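You operate a simulated robot arm through the tools that you are given. There is no shell and no other tool. Be economical: measure what you need, move in short steps, check, and stop when the job is done.

Carry out the task below with a simulated robot arm. There is one attempt and no reset: what you move stays moved.

TASK
Take the blue brush and put it on the top of the green stand. Then put one of the grey bobbins from the left half of the wooden bench on the top of the grey bench. Then take the white bobbin from the left half of the wooden bench and leave it on the wide end of the grey ledge. Then count the film rolls on the top of the tall steel table, then put as many of the teal cones from the top of the tall steel table on the left half of the wooden bench. Then fetch the beige bobbin and stand it on the steel shelf below the switch box. The order counts. Set down upright: blue brush, teal cone, beige bobbin.

The check looks at the end state, three seconds after you hand in, the way a careful person would. Anything else that was tipped, shoved, dropped, spilled or broken makes it a failure.

THE ROBOT
A 6-joint arm with a two-finger parallel gripper on a trunk, on a base that drives. Base frame: it is fixed to the floor where the robot stands at the start and does not move with it; the origin is under the middle of the robot, x ahead of it, y to its left, z up; the surface under the hand at the start is at about z = 880. Lengths are in mm, angles in degrees, forces in N, time in s.
With the tool pointing down near the work surface it reaches from about 280 to 680 mm from the robot's upright axis, wherever it stands. Its first joint turns from -166.0 to 166.0 degrees. Places, roughly: beige bobbin (5x5x17 cm) [-8400, -10200, 700]; blue brush (6x4x5 cm) [500, 0, 900]; film roll (6x6x13 cm) [600, 2500, 900]; grey bobbin (5x5x17 cm) [600, -100, 1000]; left half of the wooden bench [600, 200, 900]; steel shelf below the switch box (21x48 cm) [-8640, -7180, 960]; teal cone (9x9x13 cm) [600, 3300, 900]; top of the green stand [-2700, -3100, 800]; top of the grey bench [500, 1500, 900]; white bobbin (5x5x17 cm) [700, 700, 1000]; wide end of the grey ledge [900, -3700, 700]. Payload 1.57 kg.
The TCP is the grasp point between the finger pads, 30 mm short of the fingertips. In the tool frame z runs along the fingers and y along their closing line. Largest opening 110 mm; finger width 24, thickness 12; the body of the gripper, 48 by 112 mm, starts 78 mm behind the TCP.
Orientation is that of the tool frame in the base frame, as [roll, pitch, yaw] about the fixed x, y, z axes, in that order (R = Rz(yaw) Ry(pitch) Rx(roll)). With the fingers straight down and closing along the base's y, the tool's x points along the base's -x, its y along +y and its z along -z.

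THE INTERFACE
- The arm moves only by the tool apply_moves. Its argument "commands" is a list of rows, each a list of 7 numbers: the shift along the tool's x, y, z in units of 30 mm (1.0 is 30 mm), then the turn, a rotation vector about the tool's x, y, z in units of 6 degrees (1.0 is 6 degrees), then the gripper command, from -1 (shut) to 1 (fully open), values between in proportion. In form: [[dx, dy, dz, rx, ry, rz, hand], ...]. A call has 1 to 10 rows; each row shifts and turns the commanded pose from where the row before left it, along the tool's axes as they then stand. A call with a number of a shift or a turn outside -1 to 1 is refused whole. A row lasts 0.2 s, in which the tool goes at most 50 mm and 8.6 degrees; a call with a longer step from one row to the next is refused whole, and so is a gripper value outside its range. A pose out of reach is approached as far as the arm can. The call stops where the force on the tool passes 40 N (or 10 N more than at its start, if that is more) or the arm is blocked; 0.2 s more then pass. The fingers move at their own pace (about 108 mm/s each) and stop on an object; they squeeze with about 24 N. The grip force told is the motor's: it shows also when the fingers shut on nothing. Time passes only in rows, and 0.2 s behind the last, so rows that do not move let the fingers close. The reply holds the time, the measured pose of the TCP, the force on the tool along the base axes, the opening and the grip force, in the units named above and with some noise, with the torque about the TCP (base axes, N m) and any sound that the robot's microphone picked up, and new pictures: "views" is both (left out), scene, wrist or none.
- Cameras (640 x 400 px; columns grow to the right, rows downward): "scene" is now at [46.4, 144.8, 1672.1]; the picture's right is [0.18, -0.98, 0.00], its down [-0.85, -0.16, -0.50] and it looks along [0.49, 0.09, -0.87] (base axes); focal length 262 px, centre (320, 200). "wrist" rides on the gripper at [70, 16, -141] in the tool frame; the picture's right is [-0.23, 0.97, 0.00], its down [-0.86, -0.20, -0.48] and it looks along [-0.47, -0.11, 0.88] (tool axes); focal length 222 px, centre (320, 200). There is no depth. A picture from a camera that has moved, and an enlarged one, comes with that camera's place and axes in the base frame and with its lens. The place of the scene camera against the robot may be out by one fixed shift of up to 12 mm in any direction.
- slide_trunk(by): slides the trunk up (or, below 0, down) by that many mm; the arm and the scene camera ride with it, the base frame stays. It gives what a move gives, with no picture.
- steer(legs): drives the robot by 1 to 6 legs, each [ahead, left, turn to the left] in mm, mm and degrees, along the robot's own axes; the way and the turn of a leg run together, so that a leg with both is an arc; at most 1500 mm and 180 degrees a leg. The arm and the cameras ride along, it lands a little off, and it stops where it bumps. It gives what a move gives, and a new picture of the scene camera.
- pan_tilt(pan, tilt): turns the head with the scene camera to pan (to the left, within 120 degrees either way) and tilt (down, from -29 to 69), counted from straight ahead of the robot. It gives what a move gives, and a new picture of the scene camera.
- inspect(camera, box): a new picture of the part [left, top, right, bottom] of that camera's present view, enlarged. The clock stands still meanwhile.
- close_job(): hands the job in; it is judged then, once.

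Go step by step. Nothing tells you exact positions but the pictures and the camera data: compare them with the known pose of the tool, close in by small moves and look again before you grip or let go. The budget is 207 turns and 260 pictures, counting those below and the enlarged ones. Unless the task says otherwise, let go and move clear before handing in, and close with one line.

The tools are called after "Call:" as name(argument=value, ...) on one line, values as JSON. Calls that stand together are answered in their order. apply_moves: Moves the arm, as the interface text tells. Its arguments: {"type":"object","properties":{"commands":{"type":"array"},"views":{"type":"string","enum":["both","scene","wrist","none"]}},"required":["commands"]} The other tools are called the same way: slide_trunk (by) slides the trunk up or down; steer (legs) drives the base; pan_tilt (pan, tilt) turns the head that bears the scene camera; inspect (camera, box) takes an enlarged picture of a part of a camera's view; close_job () hands the job in.

At the start:

```text
t: 0.0
tcp_pos: [464.5, 204.2, 1180.0]
ee_rot: [-180.0, 0.0, -180.0]
force: [1.0, -0.4, 0.2]
wrist_torque: [0.0, 0.01, -0.02]
width: 110.1
grasp_force: 0.1
trunk travel left (down, up): [-275.0, 315.0]
robot x, y, heading: [-4.5, -3.2, -0.2]
head pan, tilt: [10.4, 60.1]
```

scene: 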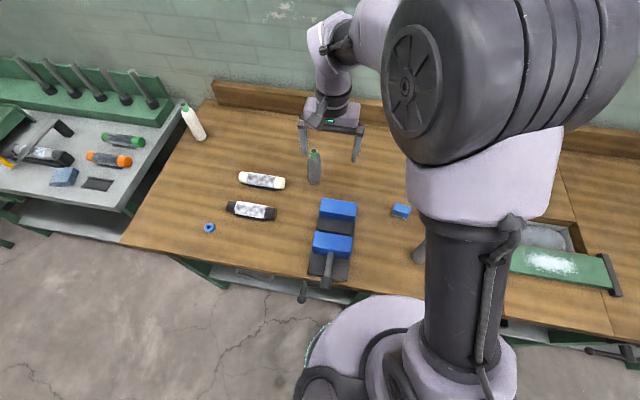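
wrist: 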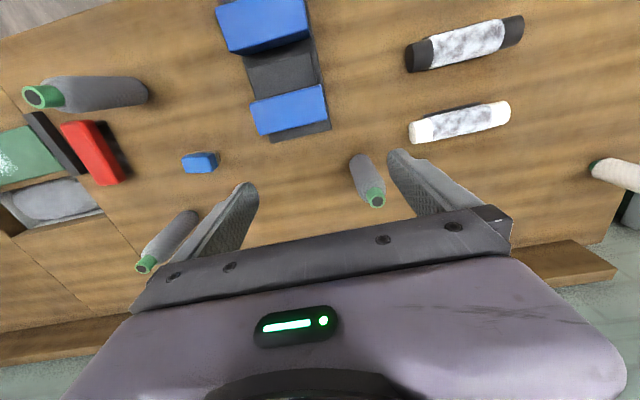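

The small blue block right of the vice looks like the brush, near [490, -45, 900]. I'll take enlarged pictures before I move anything.

Call:
inspect(camera="wrist", box=[0, 60, 400, 310])

Call:
inspect(camera="scene", box=[160, 80, 480, 280])

```text
1.60 times, centred on (200, 185) of wrist
camera zoom: at [394.9, 219.6, 1323.1], right [0.23, 0.97, 0.0], down [0.86, -0.2, 0.48], along [0.47, -0.11, -0.88], focal length 355 px, centre (512, 224)
```

zoom: 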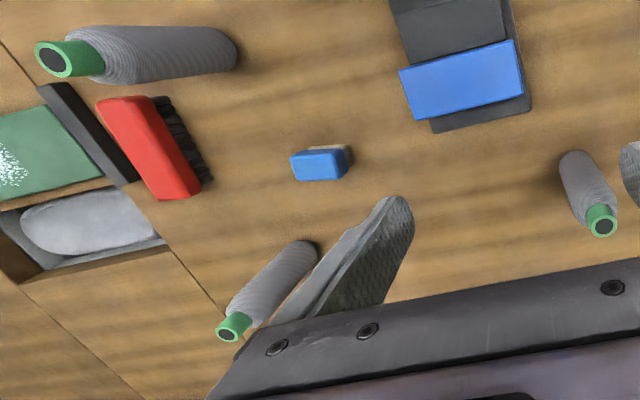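

```text
2.00 times, centred on (320, 180) of scene
camera zoom: at [46.4, 144.8, 1672.1], right [0.18, -0.98, 0.0], down [-0.85, -0.16, -0.5], along [0.49, 0.09, -0.87], focal length 525 px, centre (320, 240)
```

zoom: 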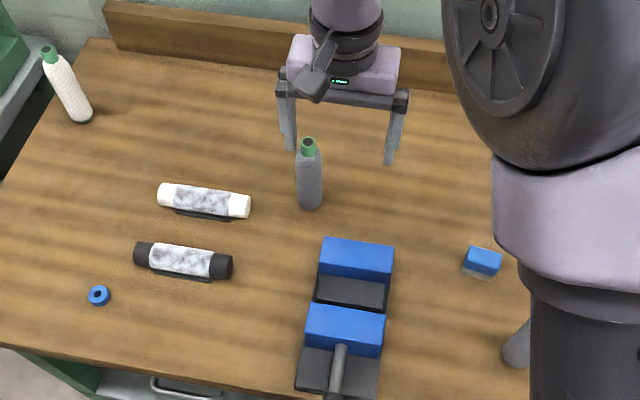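

The brush (blue back, bristles down) is near [475, -33] and its top is at about 930. Three grey bobbins stand near [557, 260], [600, -130] and [338, -95]. I'll move the hand above the brush and look again.

Call:
apply_moves(commands=[[0, -1, 0, 0, 0, 0, 1], [0, -1, 0, 0, 0, 0, 1], [0, -1, 0, 0, 0, 0, 1], [0, -1, 0, 0, 0, 0, 1], [0, -1, 0, 0, 0, 0, 1], [0, -1, 0, 0, 0, 0, 1], [0, -1, 0.6, 0, 0, 0, 1], [-0.3, -0.9, 1, 0, 0, 0, 1], [0, 0, 1, 0, 0, 0, 1], [0, 0, 0, 0, 0, 0, 1]], views="wrist")

Call:
pan_tilt(pan=60, tilt=35)

```text
t: 2.2
tcp_pos: [470.6, -32.5, 1101.6]
ee_rot: [180.0, 0.1, -179.9]
force: [0.9, -1.0, 0.6]
wrist_torque: [0.01, 0.01, 0.0]
width: 109.9
grasp_force: 0.2
trunk travel left (down, up): [-275.0, 315.0]
robot x, y, heading: [-2.5, 1.8, 0.1]
head pan, tilt: [10.4, 60.1]
camera wrist: at [402.3, -17.5, 1244.6], right [0.23, 0.97, 0.0], down [0.86, -0.2, 0.48], along [0.47, -0.11, -0.88], focal length 222 px, centre (320, 200)
```

wrist: 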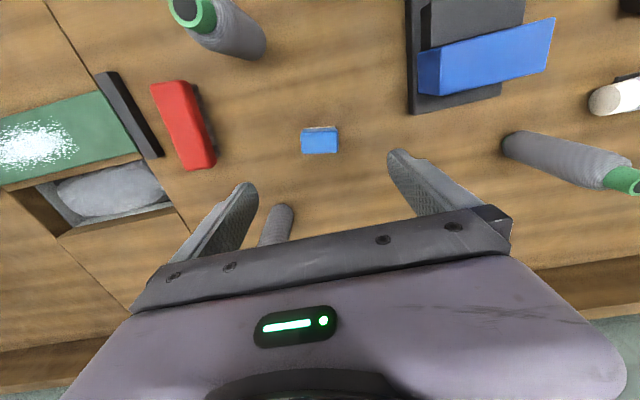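

```text
t: 3.4
tcp_pos: [471.2, -31.4, 1102.5]
ee_rot: [-180.0, 0.0, -180.0]
force: [0.6, 0.3, 0.5]
wrist_torque: [0.01, -0.02, -0.01]
width: 110.2
grasp_force: 0.1
trunk travel left (down, up): [-275.0, 315.0]
robot x, y, heading: [-0.9, -1.0, 0.1]
head pan, tilt: [60.0, 35.0]
camera scene: at [25.1, 209.0, 1706.5], right [0.87, -0.5, 0.0], down [-0.29, -0.5, -0.82], along [0.41, 0.71, -0.57], focal length 262 px, centre (320, 200)
```

scene: 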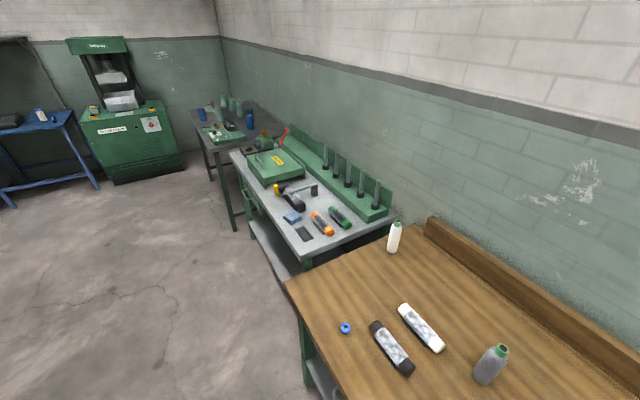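

The wrist picture puts the brush at about [479, -36], turned about 9° from y. I'll align and go lower.

Call:
apply_moves(commands=[[-0.3, -0.1, 1, 0, 0, 0.75, 1], [0, 0, 1, 0, 0, 0.75, 1], [0, 0, 1, 0, 0, 0, 1], [0, 0, 1, 0, 0, 0, 1], [0, 0, 0, 0, 0, 0, 1]], views="wrist")

Call:
inspect(camera="wrist", box=[220, 80, 420, 205])

```text
t: 4.6
tcp_pos: [480.1, -36.6, 983.1]
ee_rot: [-179.9, 0.0, 171.1]
force: [0.4, -0.1, -0.9]
wrist_torque: [0.02, 0.02, -0.01]
width: 110.1
grasp_force: 0.1
trunk travel left (down, up): [-275.0, 315.0]
robot x, y, heading: [0.1, -0.7, 0.1]
head pan, tilt: [60.0, 35.0]
camera wrist: at [414.7, -10.4, 1125.6], right [0.38, 0.93, 0.0], down [0.81, -0.33, 0.48], along [0.44, -0.18, -0.88], focal length 222 px, centre (320, 200)
```

wrist: 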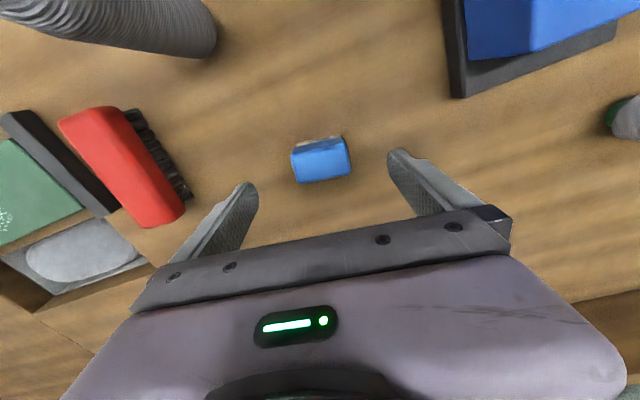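

```text
3.20 times, centred on (320, 142) of wrist
camera zoom: at [414.7, -10.4, 1125.6], right [0.38, 0.93, 0.0], down [0.81, -0.33, 0.48], along [0.44, -0.18, -0.88], focal length 711 px, centre (320, 384)
```

zoom: 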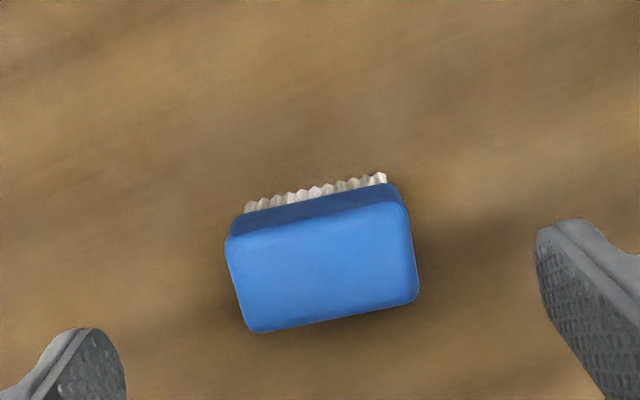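

The brush is aligned with the fingers and centred at [476, -35]. I'll go down to z = 916 and grip it.

Call:
apply_moves(commands=[[0.1, 0, 1, 0, 0, 0, 1], [0, 0, 1, 0, 0, 0, 1], [0, 0, 0.23, 0, 0, 0, 1], [0, 0, 0, 0, 0, 0, -1], [0, 0, 0, 0, 0, 0, -1], [0, 0, 0, 0, 0, 0, -1]], views="wrist")

```text
t: 6.0
tcp_pos: [478.4, -35.2, 917.3]
ee_rot: [180.0, 0.0, 170.9]
force: [0.4, 0.1, -0.3]
wrist_torque: [-0.02, 0.0, 0.01]
width: 53.3
grasp_force: 24.5
trunk travel left (down, up): [-275.0, 315.0]
robot x, y, heading: [0.4, 1.8, -0.0]
head pan, tilt: [60.0, 35.0]
camera wrist: at [411.9, -9.2, 1058.9], right [0.38, 0.93, 0.0], down [0.81, -0.33, 0.48], along [0.44, -0.18, -0.88], focal length 222 px, centre (320, 200)
```

wrist: 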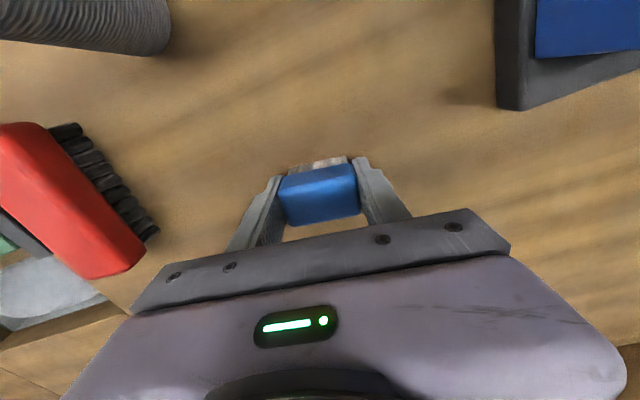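

The brush is gripped 37 mm above its base. I'll lift it and look toward the right and rear.

Call:
apply_moves(commands=[[0, 0, -1, 0, 0, 0, -1], [0, 0, -1, 0, 0, 0, -1], [0, 0, -1, 0, 0, 0, -1], [0, 0, -1, 0, 0, 0, -1], [0, 0, -1, 0, 0, 0, -1], [0, 0, -1, 0, 0, 0, -1], [0, 0, -1, 0, 0, 0, -1], [0, 0, -1, 0, 0, 0, -1], [0, 0, -1, 0, 0, 0, -1], [0, 0, 0, 0, 0, 0, -1]], views="none")

Call:
pan_tilt(pan=-120, tilt=15)

Call:
pan_tilt(pan=-60, tilt=25)

Call:
pan_tilt(pan=120, tilt=15)

```text
t: 8.2
tcp_pos: [479.8, -35.0, 1183.3]
ee_rot: [-180.0, 0.0, 170.9]
force: [0.2, -0.3, -0.7]
wrist_torque: [0.02, -0.01, -0.01]
width: 53.1
grasp_force: 24.2
trunk travel left (down, up): [-275.0, 315.0]
robot x, y, heading: [3.6, 1.0, 0.1]
head pan, tilt: [60.0, 35.0]
```

```text
t: 10.9
tcp_pos: [478.3, -34.8, 1184.4]
ee_rot: [-179.9, 0.0, 171.1]
force: [-0.1, 0.0, 0.1]
wrist_torque: [0.02, 0.01, 0.01]
width: 53.2
grasp_force: 23.8
trunk travel left (down, up): [-275.0, 315.0]
robot x, y, heading: [-1.1, 0.8, -0.1]
head pan, tilt: [-120.0, 15.0]
camera scene: at [-65.6, 51.9, 1738.5], right [-0.87, 0.5, 0.0], down [0.13, 0.22, -0.97], along [-0.48, -0.84, -0.26], focal length 262 px, centre (320, 200)
```

scene: 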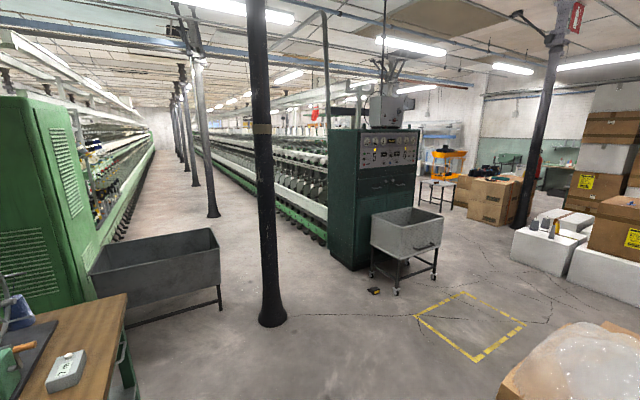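

```text
t: 12.2
tcp_pos: [479.2, -34.7, 1184.1]
ee_rot: [180.0, 0.0, 171.0]
force: [0.0, 0.0, -0.2]
wrist_torque: [0.03, -0.01, -0.04]
width: 53.5
grasp_force: 23.4
trunk travel left (down, up): [-275.0, 315.0]
robot x, y, heading: [-0.7, 3.6, -0.2]
head pan, tilt: [-60.0, 25.0]
camera scene: at [27.1, 53.0, 1722.3], right [-0.87, -0.5, 0.0], down [-0.21, 0.37, -0.91], along [0.45, -0.79, -0.42], focal length 262 px, centre (320, 200)
```

scene: 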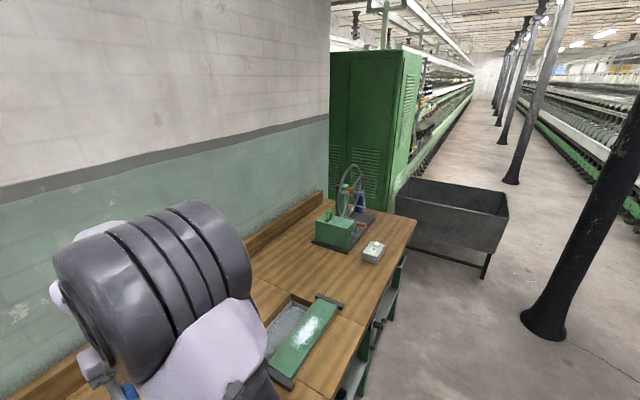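

```text
t: 14.9
tcp_pos: [479.4, -34.0, 1184.2]
ee_rot: [-180.0, 0.0, 170.9]
force: [0.6, 0.5, 0.4]
wrist_torque: [-0.02, -0.03, -0.02]
width: 53.2
grasp_force: 23.8
trunk travel left (down, up): [-275.0, 315.0]
robot x, y, heading: [-0.4, -0.3, 0.1]
head pan, tilt: [120.0, 15.0]
camera scene: at [-65.6, 213.7, 1738.5], right [0.87, 0.5, 0.0], down [0.13, -0.22, -0.97], along [-0.48, 0.84, -0.26], focal length 262 px, centre (320, 200)
```

scene: 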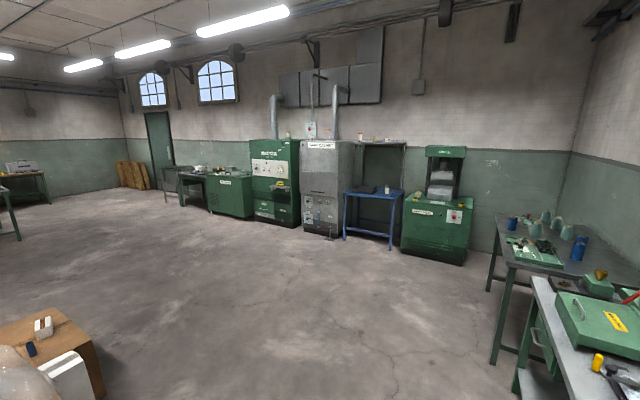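

The green stand isn't visible. It must be behind the dark green control cabinet. I'll back off from the bench and drive round between the grey cart and the floor packs.

Call:
pan_tilt(pan=50, tilt=15)

Call:
steer(legs=[[-800, 0, 0], [0, 0, -110], [1170, 0, 0], [0, 0, -70], [1300, 0, 0]])

```text
t: 16.3
tcp_pos: [478.4, -34.4, 1184.9]
ee_rot: [180.0, 0.0, 171.0]
force: [-0.7, -0.1, -0.4]
wrist_torque: [-0.02, 0.02, 0.04]
width: 53.2
grasp_force: 24.5
trunk travel left (down, up): [-275.0, 315.0]
robot x, y, heading: [-0.5, 1.3, 0.1]
head pan, tilt: [50.0, 15.0]
camera scene: at [41.1, 204.4, 1738.5], right [0.77, -0.64, 0.0], down [-0.17, -0.2, -0.97], along [0.62, 0.74, -0.26], focal length 262 px, centre (320, 200)
```

scene: 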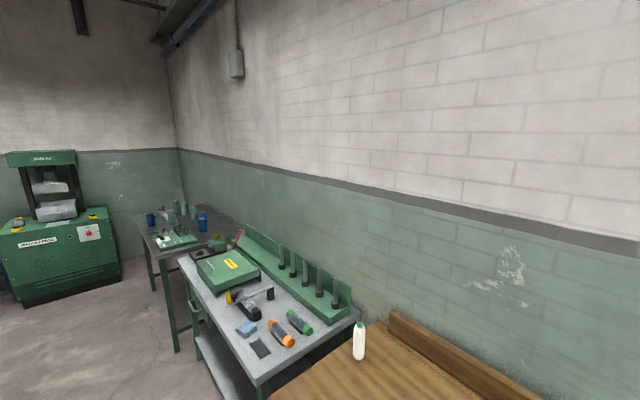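

```text
t: 39.7
tcp_pos: [-2933.9, -1141.6, 1184.3]
ee_rot: [-180.0, 0.0, -6.8]
force: [-0.3, -0.5, -0.5]
wrist_torque: [0.01, 0.02, 0.04]
width: 53.5
grasp_force: 23.6
trunk travel left (down, up): [-275.0, 315.0]
robot x, y, heading: [-2456.1, -1156.0, -177.7]
head pan, tilt: [50.0, 15.0]
camera scene: at [-2484.4, -1377.5, 1738.5], right [-0.79, 0.61, 0.0], down [0.16, 0.2, -0.97], along [-0.59, -0.76, -0.26], focal length 262 px, centre (320, 200)
```

scene: 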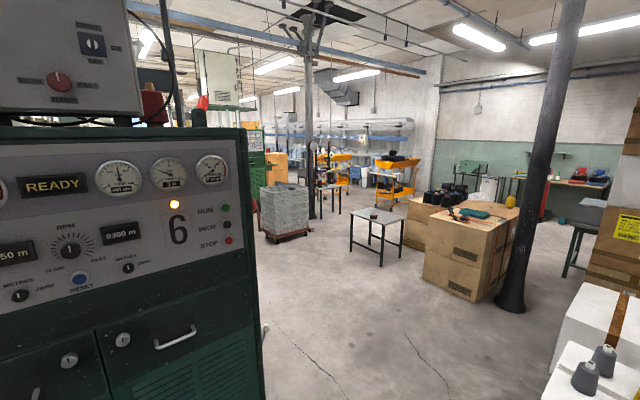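

The cabinet is close on the left and the stand may be behind it. I'll look straight left and down.

Call:
pan_tilt(pan=85, tilt=40)

```text
t: 40.7
tcp_pos: [-2933.0, -1140.5, 1185.0]
ee_rot: [-180.0, 0.0, -6.9]
force: [-0.1, 0.4, -0.1]
wrist_torque: [-0.04, 0.0, -0.01]
width: 53.7
grasp_force: 24.1
trunk travel left (down, up): [-275.0, 315.0]
robot x, y, heading: [-2449.9, -1156.2, -177.8]
head pan, tilt: [85.0, 40.0]
camera scene: at [-2431.0, -1388.5, 1699.0], right [-1.0, 0.05, 0.0], down [0.03, 0.64, -0.77], along [-0.04, -0.77, -0.64], focal length 262 px, centre (320, 200)
```

scene: 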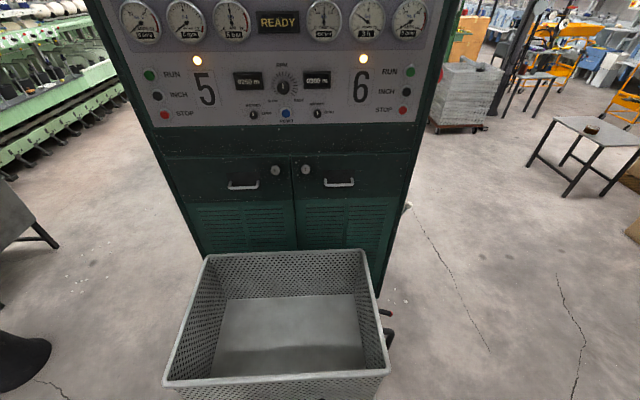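

The stand isn't on this side. I'll drive past the cabinet's right side and look behind it.

Call:
pan_tilt(pan=110, tilt=25)

Call:
steer(legs=[[1100, 0, 0], [0, 1000, 0]])

```text
t: 41.6
tcp_pos: [-2932.9, -1140.4, 1184.9]
ee_rot: [-180.0, 0.0, -6.8]
force: [-0.2, -0.6, -0.5]
wrist_torque: [-0.01, -0.01, -0.01]
width: 53.3
grasp_force: 24.6
trunk travel left (down, up): [-275.0, 315.0]
robot x, y, heading: [-2455.3, -1154.5, -177.8]
head pan, tilt: [110.0, 25.0]
camera scene: at [-2392.0, -1389.0, 1722.3], right [-0.93, -0.38, 0.0], down [-0.16, 0.39, -0.91], along [0.34, -0.84, -0.42], focal length 262 px, centre (320, 200)
```

scene: 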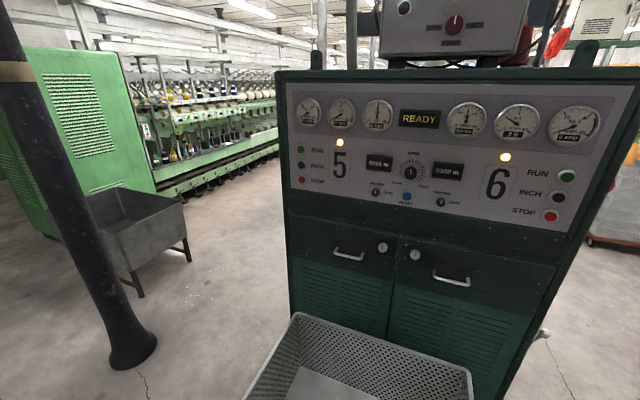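

```text
t: 52.0
tcp_pos: [-3941.1, -2214.9, 1183.4]
ee_rot: [-179.9, 0.1, -4.9]
force: [-0.7, -0.6, -0.3]
wrist_torque: [0.02, 0.01, -0.03]
width: 53.2
grasp_force: 23.9
trunk travel left (down, up): [-275.0, 315.0]
robot x, y, heading: [-3459.0, -2217.9, -175.8]
head pan, tilt: [110.0, 25.0]
camera scene: at [-3392.3, -2446.0, 1722.2], right [-0.91, -0.41, 0.0], down [-0.17, 0.39, -0.91], along [0.37, -0.83, -0.42], focal length 262 px, centre (320, 200)
```

scene: 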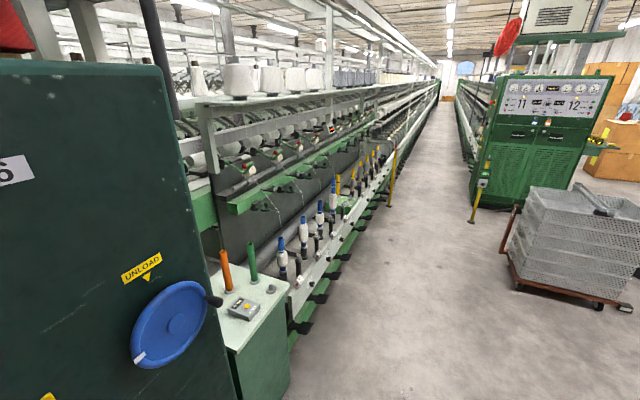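

There is the green stand, with an orange and a green peg and a small box on its pale top, near [-2715, -3160, 800]. I'll enlarge it.

Call:
inspect(camera="scene", box=[130, 210, 390, 372])

```text
2.46 times, centred on (260, 291) of scene
camera zoom: at [-3392.3, -2446.0, 1722.2], right [-0.91, -0.41, 0.0], down [-0.17, 0.39, -0.91], along [0.37, -0.83, -0.42], focal length 646 px, centre (468, -24)
```

zoom: 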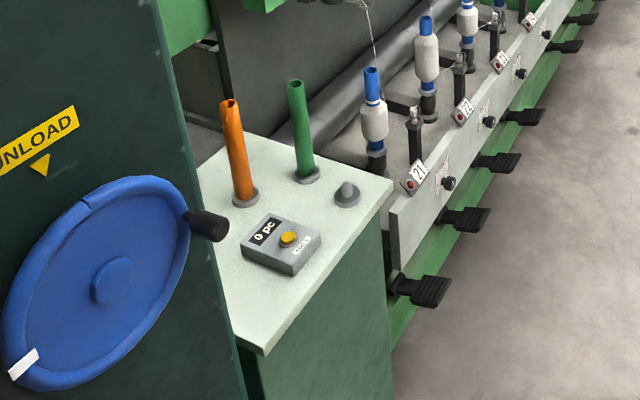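

The stand's top runs along x = -2849 from y = -2909 to -3292. The counter box is at about [-2740, -3083], and the free area beside it is around [-2795, -2980]. I'll park facing it, turning left so the arm stays away from the crank.

Call:
pan_tilt(pan=10, tilt=50)

Call:
steer(legs=[[0, 880, 0], [0, 0, 176]])

```text
t: 53.7
tcp_pos: [-3941.4, -2215.5, 1184.7]
ee_rot: [180.0, 0.0, -4.9]
force: [0.4, 0.7, 0.1]
wrist_torque: [-0.04, -0.01, 0.0]
width: 53.1
grasp_force: 24.1
trunk travel left (down, up): [-275.0, 315.0]
robot x, y, heading: [-3463.4, -2213.3, -175.7]
head pan, tilt: [10.0, 50.0]
camera scene: at [-3504.6, -2380.2, 1684.8], right [-0.24, 0.97, 0.0], down [0.74, 0.19, -0.64], along [-0.62, -0.16, -0.77], focal length 262 px, centre (320, 200)
```

scene: 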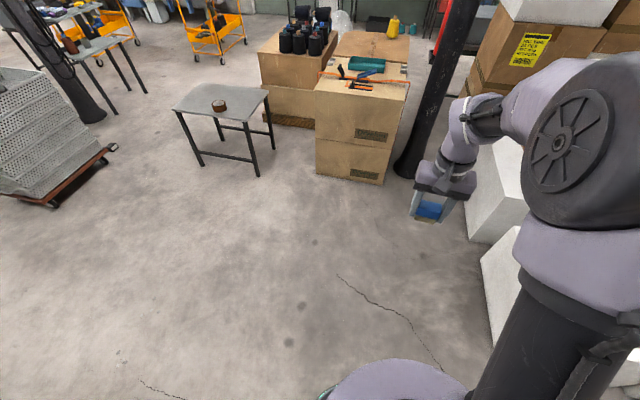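

```text
t: 65.7
tcp_pos: [-2907.9, -3119.9, 1184.1]
ee_rot: [-179.9, -0.1, 174.3]
force: [-0.6, 0.1, -0.2]
wrist_torque: [0.02, -0.02, 0.02]
width: 53.4
grasp_force: 24.1
trunk travel left (down, up): [-275.0, 315.0]
robot x, y, heading: [-3388.4, -3111.5, 3.4]
head pan, tilt: [10.0, 50.0]
camera scene: at [-3339.7, -2963.7, 1684.8], right [0.23, -0.97, 0.0], down [-0.75, -0.18, -0.64], along [0.63, 0.15, -0.77], focal length 262 px, centre (320, 200)
```

scene: 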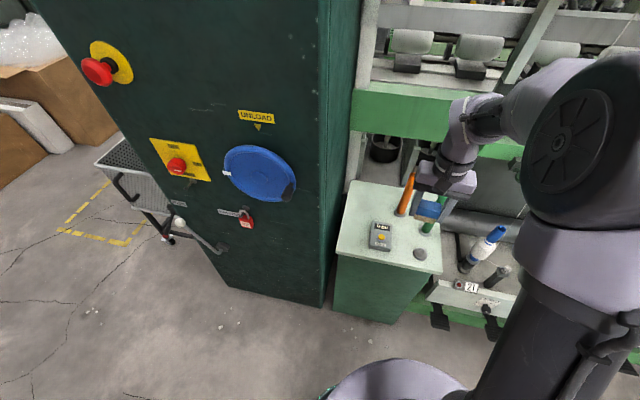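

The stand's corners agree with a top at z = 800, and the free strip is y = -2914 to -3020. I'll line up the fingers with y and move above [-2790, -2968].

Call:
apply_moves(commands=[[0, 0, 0, 0, 0, -0.95, -1], [-0.79, 1, 0, 0, 0, 0, -1], [-0.79, 1, 0, 0, 0, 0, -1], [-0.79, 1, 0, 0, 0, 0, -1], [-0.79, 1, 0, 0, 0, 0, -1], [-0.79, 1, 0, 0, 0, 0, -1], [0, 0, 1, 0, 0, 0, -1], [0, 0, 1, 0, 0, 0, -1], [0, 0, 1, 0, 0, 0, -1], [0, 0, 1, 0, 0, 0, -1]])

```text
t: 67.9
tcp_pos: [-2789.7, -2971.7, 1065.7]
ee_rot: [-180.0, 0.0, -180.0]
force: [0.1, 0.3, -0.8]
wrist_torque: [0.0, 0.02, 0.02]
width: 53.3
grasp_force: 23.7
trunk travel left (down, up): [-275.0, 315.0]
robot x, y, heading: [-3387.0, -3111.3, 3.4]
head pan, tilt: [10.0, 50.0]
camera scene: at [-3339.1, -2963.5, 1684.7], right [0.23, -0.97, 0.0], down [-0.75, -0.18, -0.64], along [0.63, 0.15, -0.77], focal length 262 px, centre (320, 200)
camera wrist: at [-2857.6, -2955.6, 1207.2], right [0.23, 0.97, 0.0], down [0.85, -0.2, 0.48], along [0.47, -0.11, -0.88], focal length 222 px, centre (320, 200)
```

scene: 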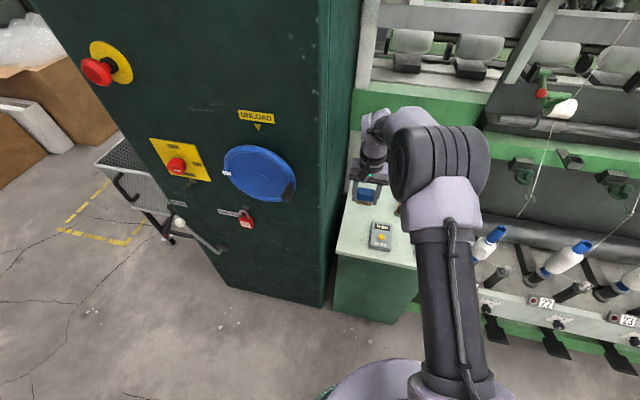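
wrist: 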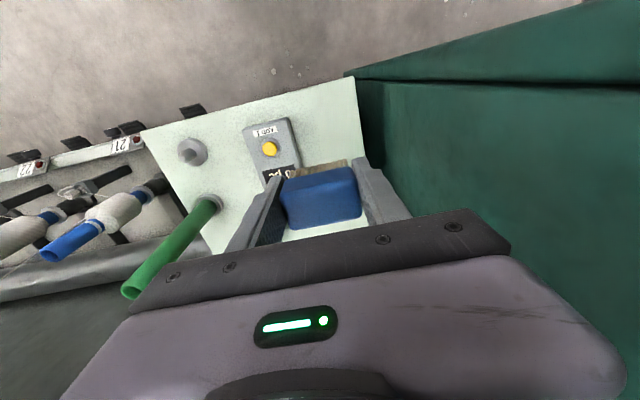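

The box edge is at y = -3013 and the stand's edge at -2909, so I'll shift 10 mm towards -2962 and lower the brush.

Call:
apply_moves(commands=[[0, 0.33, 1, 0, 0, 0, -1], [0, 0, 1, 0, 0, 0, -1], [0, 0, 1, 0, 0, 0, -1], [0, 0, 1, 0, 0, 0, -1], [0, 0, 1, 0, 0, 0, -1], [0, 0, 1, 0, 0, 0, -1], [0, 0, 0.9, 0, 0, 0, -1], [0, 0, 0, 0, 0, 0, -1]], views="wrist")

Call:
inspect(camera="scene", box=[300, 130, 460, 330])

```text
t: 69.7
tcp_pos: [-2789.9, -2959.0, 856.6]
ee_rot: [-179.9, -0.1, -179.9]
force: [0.5, 0.1, -0.1]
wrist_torque: [0.0, 0.01, 0.02]
width: 53.3
grasp_force: 23.9
trunk travel left (down, up): [-275.0, 315.0]
robot x, y, heading: [-3389.8, -3114.2, 3.2]
head pan, tilt: [10.0, 50.0]
camera wrist: at [-2858.6, -2945.2, 999.7], right [0.23, 0.97, 0.0], down [0.85, -0.2, 0.48], along [0.47, -0.11, -0.88], focal length 222 px, centre (320, 200)
```

wrist: 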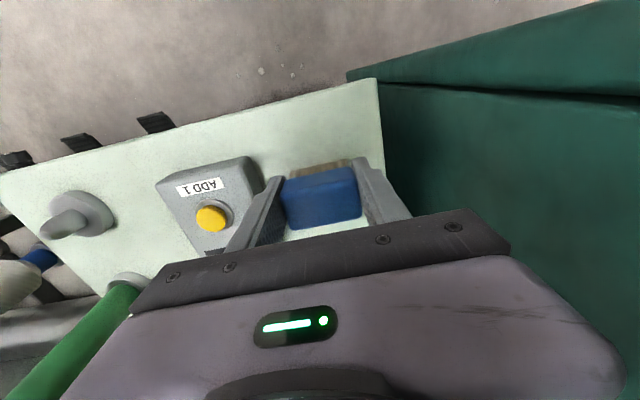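

```text
2.00 times, centred on (380, 230) of scene
camera zoom: at [-3339.9, -2963.8, 1684.8], right [0.23, -0.97, 0.0], down [-0.75, -0.18, -0.64], along [0.63, 0.15, -0.77], focal length 525 px, centre (200, 140)
```

zoom: 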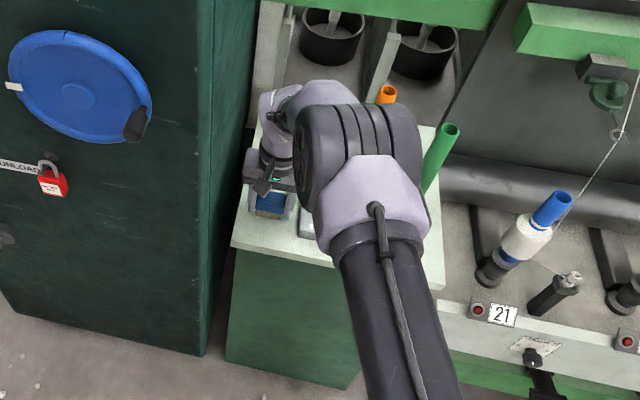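

There is clear space on both sides. I'll lower in small steps until it touches.

Call:
apply_moves(commands=[[0, 0, 0.3, 0, 0, 0, -1], [0, 0, 0.2, 0, 0, 0, -1], [0, 0, 0.1, 0, 0, 0, -1], [0, 0, 0, 0, 0, 0, -1]], views="none")

Call:
apply_moves(commands=[[0, 0, 0.07, 0, 0, 0, -1], [0, 0, 0, 0, 0, 0, -1]], views="wrist")

```text
t: 70.7
tcp_pos: [-2788.8, -2959.4, 838.9]
ee_rot: [-179.9, 0.0, -180.0]
force: [0.9, 0.4, -0.6]
wrist_torque: [0.04, 0.0, 0.0]
width: 53.2
grasp_force: 24.4
trunk travel left (down, up): [-275.0, 315.0]
robot x, y, heading: [-3386.9, -3109.5, 3.3]
head pan, tilt: [10.0, 50.0]
```

```text
t: 71.3
tcp_pos: [-2789.2, -2960.7, 837.7]
ee_rot: [-180.0, 0.0, 180.0]
force: [0.4, -0.6, -0.6]
wrist_torque: [-0.02, -0.03, -0.03]
width: 53.3
grasp_force: 24.3
trunk travel left (down, up): [-275.0, 315.0]
robot x, y, heading: [-3386.6, -3113.0, 3.1]
head pan, tilt: [10.0, 50.0]
camera wrist: at [-2857.6, -2944.7, 979.9], right [0.23, 0.97, 0.0], down [0.86, -0.2, 0.48], along [0.47, -0.11, -0.88], focal length 222 px, centre (320, 200)
```

wrist: 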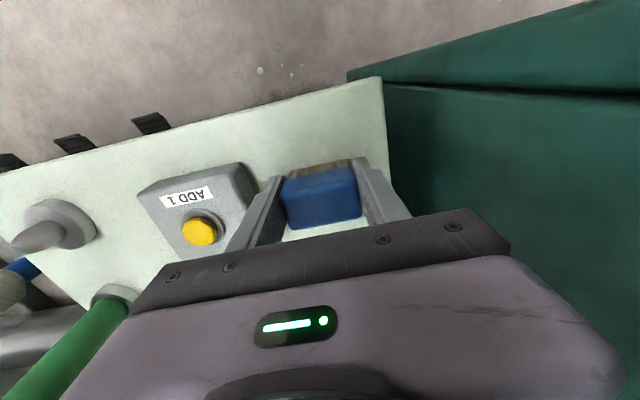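

No contact yet, so I'll carry on down in 2 mm steps.

Call:
apply_moves(commands=[[0, 0, 0.07, 0, 0, 0, -1], [0, 0, 0, 0, 0, 0, -1]], views="none")

Call:
apply_moves(commands=[[0, 0, 0.07, 0, 0, 0, -1], [0, 0, 0, 0, 0, 0, -1]], views="none")

Call:
inspect(camera="wrist", box=[240, 130, 440, 255])

```text
t: 71.9
tcp_pos: [-2789.5, -2959.6, 836.9]
ee_rot: [180.0, 0.0, 180.0]
force: [0.2, -0.9, 12.6]
wrist_torque: [-0.08, -0.03, 0.0]
width: 53.2
grasp_force: 24.3
trunk travel left (down, up): [-275.0, 315.0]
robot x, y, heading: [-3388.6, -3112.3, 3.2]
head pan, tilt: [10.0, 50.0]
```

```text
t: 72.5
tcp_pos: [-2788.3, -2959.6, 834.5]
ee_rot: [179.9, 0.2, -180.0]
force: [4.3, 1.1, 22.0]
wrist_torque: [0.07, -0.11, 0.01]
width: 53.4
grasp_force: 24.2
trunk travel left (down, up): [-275.0, 315.0]
robot x, y, heading: [-3388.7, -3112.6, 3.4]
head pan, tilt: [10.0, 50.0]
```

```text
3.20 times, centred on (340, 192) of wrist
camera zoom: at [-2858.4, -2944.7, 976.7], right [0.23, 0.97, 0.0], down [0.85, -0.2, 0.48], along [0.47, -0.11, -0.88], focal length 711 px, centre (256, 224)
```

zoom: 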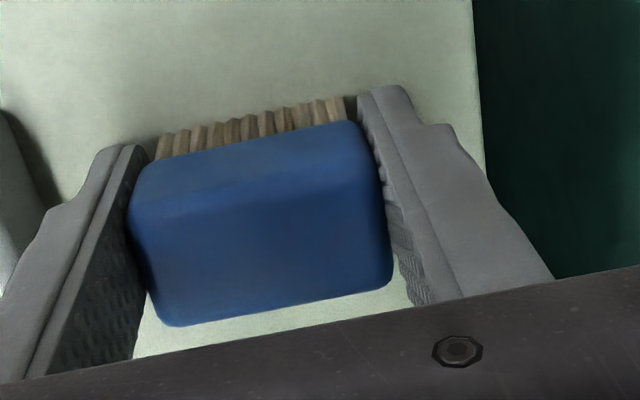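

It's in contact at about 836.5. I'll ease up 1 mm, open partway to 66 mm, and rise.

Call:
apply_moves(commands=[[0, 0, -0.06, 0, 0, 0, -1], [0, 0, 0, 0, 0, 0, 0.2], [0, 0, 0, 0, 0, 0, 0.2], [0, 0, -0.4, 0, 0, 0, 0.2], [0, 0, -1, 0, 0, 0, 0.2], [0, 0, -1, 0, 0, 0, 0.2], [0, 0, -1, 0, 0, 0, 0.2], [0, 0, -1, 0, 0, 0, 0.2], [0, 0, 0, 0, 0, 0, 0.2]], views="wrist")

```text
t: 74.5
tcp_pos: [-2789.8, -2956.5, 965.7]
ee_rot: [180.0, 0.0, 179.9]
force: [0.3, 0.0, -0.5]
wrist_torque: [0.04, -0.01, 0.03]
width: 65.9
grasp_force: 0.0
trunk travel left (down, up): [-275.0, 315.0]
robot x, y, heading: [-3386.5, -3115.4, 3.1]
head pan, tilt: [10.0, 50.0]
camera wrist: at [-2858.7, -2943.0, 1109.1], right [0.23, 0.97, 0.0], down [0.86, -0.2, 0.48], along [0.47, -0.11, -0.88], focal length 222 px, centre (320, 200)
```

wrist: 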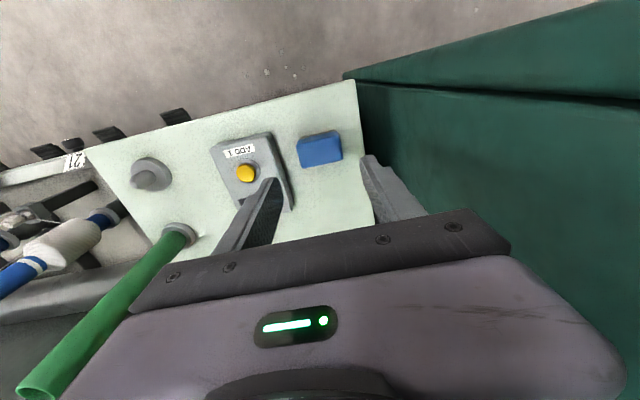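

The brush stands upright on the stand. I'll raise the arm and pull it in.

Call:
apply_moves(commands=[[0, 0, -1, 0, 0, 0, 0.2], [0, 0, -1, 0, 0, 0, 0.2], [0, 0, -1, 0, 0, 0, 0.2], [0, 0, -1, 0, 0, 0, 0.2], [0, 0, -1, 0, 0, 0, 0.2], [0, 0, -1, 0, 0, 0, 0.2], [0, 0, -1, 0, 0, 0, 0.2], [1, -1, 0, 0, 0, 0, 0.2], [1, -1, 0, 0, 0, 0, 0.2], [1, -1, 0, 0, 0, 0, 0.2]], views="none")

Call:
apply_moves(commands=[[1, -1, 0, 0, 0, 0, 0.2], [1, -1, 0, 0, 0, 0, 0.2], [1, 0, 0, 0, 0, 0, 0.2], [1, 0, 0, 0, 0, 0, 0.2], [1, 0, 0, 0, 0, 0, 0.2], [1, 0, 0, 0, 0, 0, 0.2], [0, 0, 0, 0, 0, 0, 0.2]], views="scene")

```text
t: 76.7
tcp_pos: [-2880.2, -3051.5, 1177.8]
ee_rot: [180.0, 0.1, 180.0]
force: [-0.6, 0.2, -0.1]
wrist_torque: [0.01, 0.01, 0.01]
width: 65.9
grasp_force: 0.1
trunk travel left (down, up): [-275.0, 315.0]
robot x, y, heading: [-3387.5, -3114.7, 3.3]
head pan, tilt: [10.0, 50.0]
```

```text
t: 78.3
tcp_pos: [-3058.6, -3109.7, 1177.3]
ee_rot: [179.9, 0.1, 180.0]
force: [0.2, -1.2, 0.7]
wrist_torque: [-0.01, 0.0, -0.03]
width: 65.9
grasp_force: 0.0
trunk travel left (down, up): [-275.0, 315.0]
robot x, y, heading: [-3386.0, -3113.5, 3.5]
head pan, tilt: [10.0, 50.0]
camera scene: at [-3339.0, -2963.7, 1684.8], right [0.23, -0.97, 0.0], down [-0.75, -0.18, -0.64], along [0.63, 0.15, -0.77], focal length 262 px, centre (320, 200)
```

scene: 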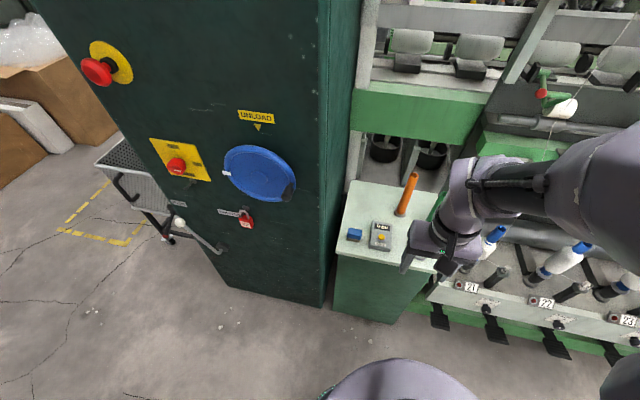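

The brush is placed. I'll drive back the same way towards the wooden bench.

Call:
steer(legs=[[-90, 0, -3.4], [0, 1500, 0], [0, 490, 0], [1500, 0, 0]])

```text
t: 96.2
tcp_pos: [-1675.6, -1039.8, 1177.9]
ee_rot: [-180.0, 0.0, 179.2]
force: [-0.3, 0.8, 0.6]
wrist_torque: [-0.03, 0.03, 0.0]
width: 66.1
grasp_force: 0.1
trunk travel left (down, up): [-275.0, 315.0]
robot x, y, heading: [-2001.9, -1039.8, 2.6]
head pan, tilt: [10.0, 50.0]
camera scene: at [-1953.5, -889.7, 1684.8], right [0.22, -0.98, 0.0], down [-0.75, -0.17, -0.64], along [0.63, 0.14, -0.77], focal length 262 px, centre (320, 200)
```

scene: 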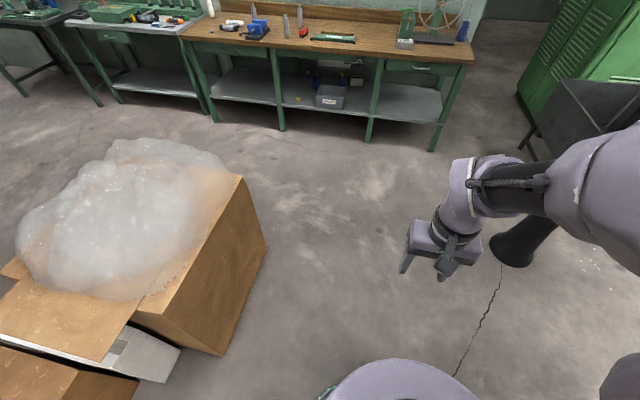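

The pack's near corner is at [-1158, -323], so I'll pass to its right and go back to the bench.

Call:
steer(legs=[[1270, 0, -2.6], [0, 1235, 0], [720, 0, 0]])

```text
t: 112.0
tcp_pos: [298.1, 220.8, 1179.4]
ee_rot: [-180.0, 0.2, 177.8]
force: [0.6, 0.3, -1.0]
wrist_torque: [0.0, -0.02, -0.01]
width: 66.2
grasp_force: 0.0
trunk travel left (down, up): [-275.0, 315.0]
robot x, y, heading: [-24.1, 230.5, 0.9]
head pan, tilt: [10.0, 50.0]
stopped in leg 3: the robot was blocked; the commanded pose is now the measured one
camera scene: at [21.6, 377.6, 1685.1], right [0.19, -0.98, 0.0], down [-0.75, -0.15, -0.65], along [0.63, 0.12, -0.76], focal length 262 px, centre (320, 200)
```

scene: 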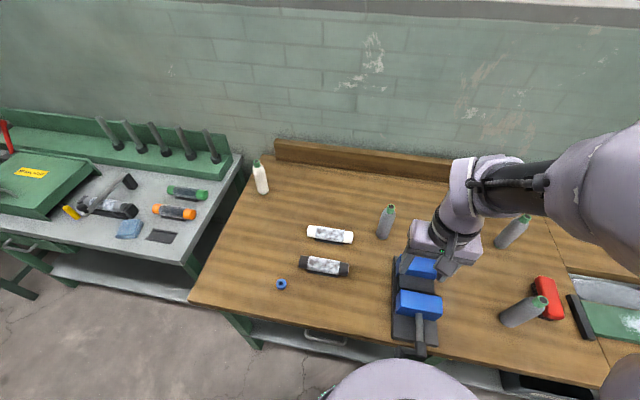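

I'm at the bench and touched its edge. I'll back off 40 mm and bring the open hand above the grey bobbin near [557, 252].

Call:
steer(legs=[[-40, 0, 0]])

Call:
apply_moves(commands=[[-1, 0.1, 0, 0, 0, -0.4, 1], [-1, 0.1, 0, 0, 0, 0, 1], [-1, 0.1, 0, 0, 0, 0, 1], [-1, 0.1, 0, 0, 0, 0, 1], [-1, 0.1, 0, 0, 0, 0, 1], [-1, 0.1, 0, 0, 0, 0, 1], [-1, 0.1, 0, 0, 0, 0, 1], [-1, 0.1, 0, 0, 0, 0, 1], [0, 0, 0, 0, 0, 0, 1]])

```text
t: 112.9
tcp_pos: [261.7, 219.6, 1178.3]
ee_rot: [-180.0, 0.1, 177.6]
force: [0.2, -0.9, -0.3]
wrist_torque: [0.01, -0.06, 0.0]
width: 66.0
grasp_force: 0.0
trunk travel left (down, up): [-275.0, 315.0]
robot x, y, heading: [-66.7, 228.0, 1.0]
head pan, tilt: [10.0, 50.0]
camera scene: at [-12.7, 376.8, 1684.9], right [0.19, -0.98, 0.0], down [-0.75, -0.15, -0.64], along [0.63, 0.12, -0.76], focal length 262 px, centre (320, 200)
```

scene: 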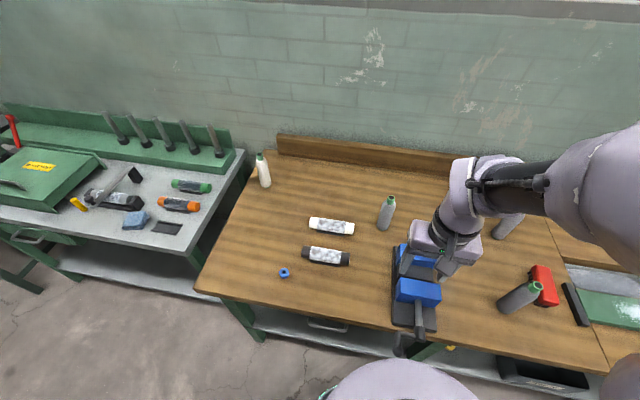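

```text
t: 114.9
tcp_pos: [503.3, 242.0, 1178.0]
ee_rot: [-180.0, 0.0, -179.8]
force: [-0.3, -0.5, -0.3]
wrist_torque: [0.01, -0.02, 0.0]
width: 109.9
grasp_force: 0.1
trunk travel left (down, up): [-275.0, 315.0]
robot x, y, heading: [-63.8, 229.1, 1.0]
head pan, tilt: [10.0, 50.0]
camera scene: at [-10.5, 376.8, 1684.9], right [0.19, -0.98, 0.0], down [-0.75, -0.15, -0.64], along [0.63, 0.12, -0.77], focal length 262 px, centre (320, 200)
camera wrist: at [434.5, 257.8, 1320.3], right [0.23, 0.97, 0.0], down [0.86, -0.2, 0.48], along [0.47, -0.11, -0.88], focal length 222 px, centre (320, 200)
```

scene: 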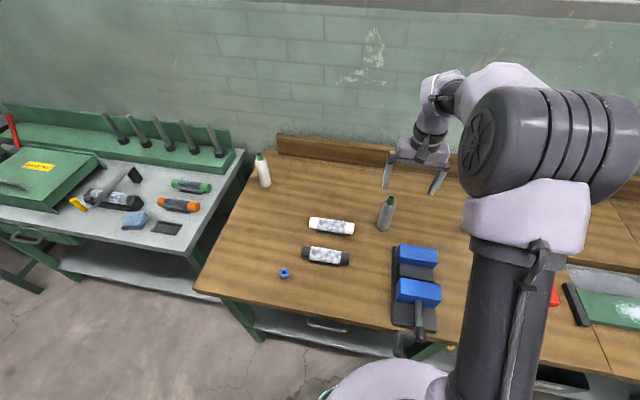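
wrist: 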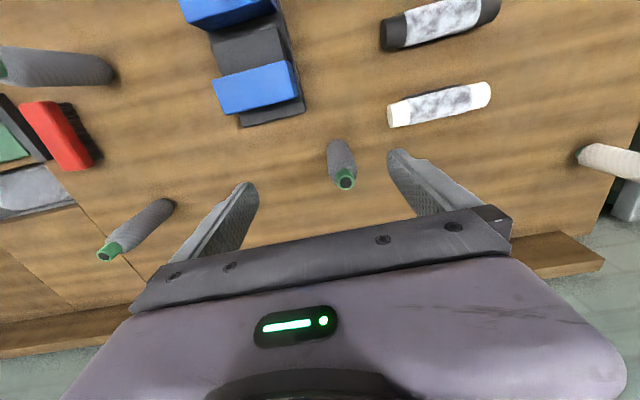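

The wrist view puts the bobbin at [559, 264]. I'll move above it and check.

Call:
apply_moves(commands=[[-0.95, 0.37, 0.5, 0, 0, 0, 1], [-0.95, 0.37, 0.8, 0, 0, 0, 1], [0, 0, 0.8, 0, 0, 0, 1], [0, 0, 0, 0, 0, 0, 1]], views="wrist")

Call:
inspect(camera="wrist", box=[220, 100, 460, 250])

```text
t: 115.9
tcp_pos: [560.8, 265.1, 1115.8]
ee_rot: [179.9, 0.0, -179.8]
force: [-0.6, -0.4, -0.2]
wrist_torque: [-0.01, -0.01, -0.02]
width: 109.9
grasp_force: 0.0
trunk travel left (down, up): [-275.0, 315.0]
robot x, y, heading: [-64.3, 227.9, 1.3]
head pan, tilt: [10.0, 50.0]
camera wrist: at [492.0, 280.1, 1258.0], right [0.23, 0.97, 0.0], down [0.86, -0.2, 0.48], along [0.47, -0.11, -0.88], focal length 222 px, centre (320, 200)
```

wrist: 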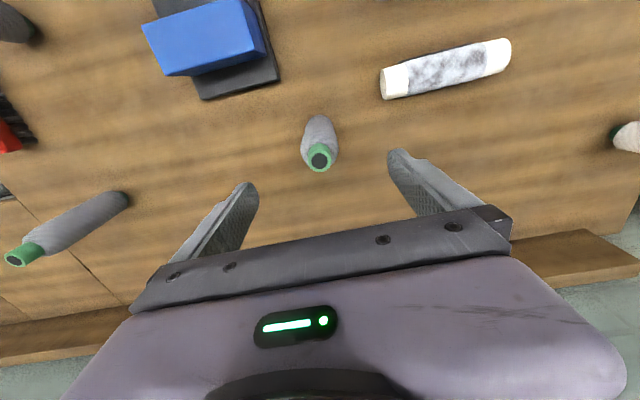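

```text
2.67 times, centred on (340, 175) of wrist
camera zoom: at [492.0, 280.1, 1258.0], right [0.23, 0.97, 0.0], down [0.86, -0.2, 0.48], along [0.47, -0.11, -0.88], focal length 592 px, centre (267, 267)
```

zoom: 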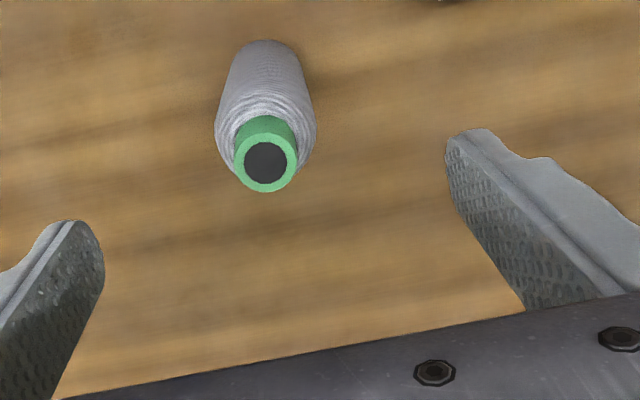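

It's centred at [561, 263]. I'll go down to 985 and grip, then lift.

Call:
apply_moves(commands=[[0, 0, 1, 0, 0, 0, 1], [0, 0, 1, 0, 0, 0, 1], [0, 0, 1, 0, 0, 0, 1], [0, 0, 1, 0, 0, 0, 1], [0, 0, 0.36, 0, 0, 0, 1], [0, 0, 0, 0, 0, 0, -1], [0, 0, 0, 0, 0, 0, -1], [0, 0, 0, 0, 0, 0, -1]], views="wrist")

```text
t: 117.7
tcp_pos: [561.8, 264.9, 985.6]
ee_rot: [-179.9, -0.1, -179.9]
force: [-0.2, -0.2, 0.2]
wrist_torque: [-0.02, 0.0, -0.01]
width: 43.4
grasp_force: 24.0
trunk travel left (down, up): [-275.0, 315.0]
robot x, y, heading: [-65.7, 231.7, 0.9]
head pan, tilt: [10.0, 50.0]
camera wrist: at [491.8, 280.0, 1126.9], right [0.23, 0.97, 0.0], down [0.86, -0.2, 0.48], along [0.47, -0.11, -0.88], focal length 222 px, centre (320, 200)
```

wrist: 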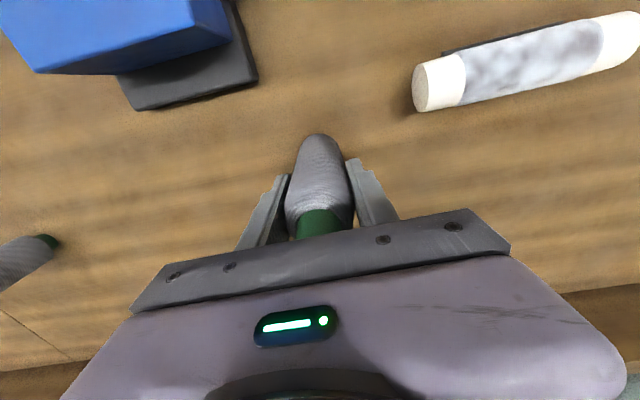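

Gripped at 43 mm, with the base 106 mm below the TCP. I'll lift it high and pull it in before driving left to the grey bench.

Call:
apply_moves(commands=[[0, 0, -1, 0, 0, 0, -1], [0, 0, -1, 0, 0, 0, -1], [0, 0, -1, 0, 0, 0, -1], [0, 0, -1, 0, 0, 0, -1], [0, 0, -1, 0, 0, 0, -1], [0, 0, -1, 0, 0, 0, -1], [0, 0, -1, 0, 0, 0, -1], [0, 0, -1, 0, 0, 0, -1], [1, 0, 0, 0, 0, 0, -1], [1, 0, 0, 0, 0, 0, -1]], views="none")

Call:
apply_moves(commands=[[1, 0, 0, 0, 0, 0, -1], [1, 0, 0, 0, 0, 0, -1], [1, 0, 0, 0, 0, 0, -1], [1, 0, 0, 0, 0, 0, -1], [0, 0, 0, 0, 0, 0, -1]], views="none")

Call:
steer(legs=[[-40, 0, -1], [0, 1180, 0]])

```text
t: 119.9
tcp_pos: [501.4, 264.7, 1225.0]
ee_rot: [180.0, 0.1, -180.0]
force: [-0.4, 1.1, -0.6]
wrist_torque: [-0.01, -0.02, 0.0]
width: 43.2
grasp_force: 23.4
trunk travel left (down, up): [-275.0, 315.0]
robot x, y, heading: [-64.2, 232.1, 0.8]
head pan, tilt: [10.0, 50.0]
```

```text
t: 121.1
tcp_pos: [385.0, 265.1, 1225.9]
ee_rot: [-180.0, 0.0, -180.0]
force: [0.2, 0.5, -1.9]
wrist_torque: [0.03, 0.0, 0.05]
width: 43.2
grasp_force: 23.5
trunk travel left (down, up): [-275.0, 315.0]
robot x, y, heading: [-62.0, 228.1, 0.8]
head pan, tilt: [10.0, 50.0]
```

```text
t: 127.5
tcp_pos: [355.0, 1429.1, 1226.4]
ee_rot: [180.0, -0.1, 178.1]
force: [-1.2, 0.0, -1.0]
wrist_torque: [0.0, 0.0, 0.02]
width: 43.1
grasp_force: 24.1
trunk travel left (down, up): [-275.0, 315.0]
robot x, y, heading: [-89.4, 1413.2, -1.0]
head pan, tilt: [10.0, 50.0]
camera scene: at [-33.6, 1555.7, 1684.8], right [0.16, -0.99, 0.0], down [-0.76, -0.12, -0.64], along [0.63, 0.1, -0.77], focal length 262 px, centre (320, 200)
```

scene: 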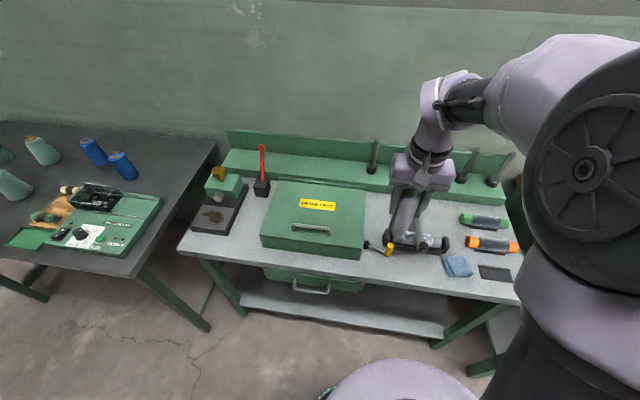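

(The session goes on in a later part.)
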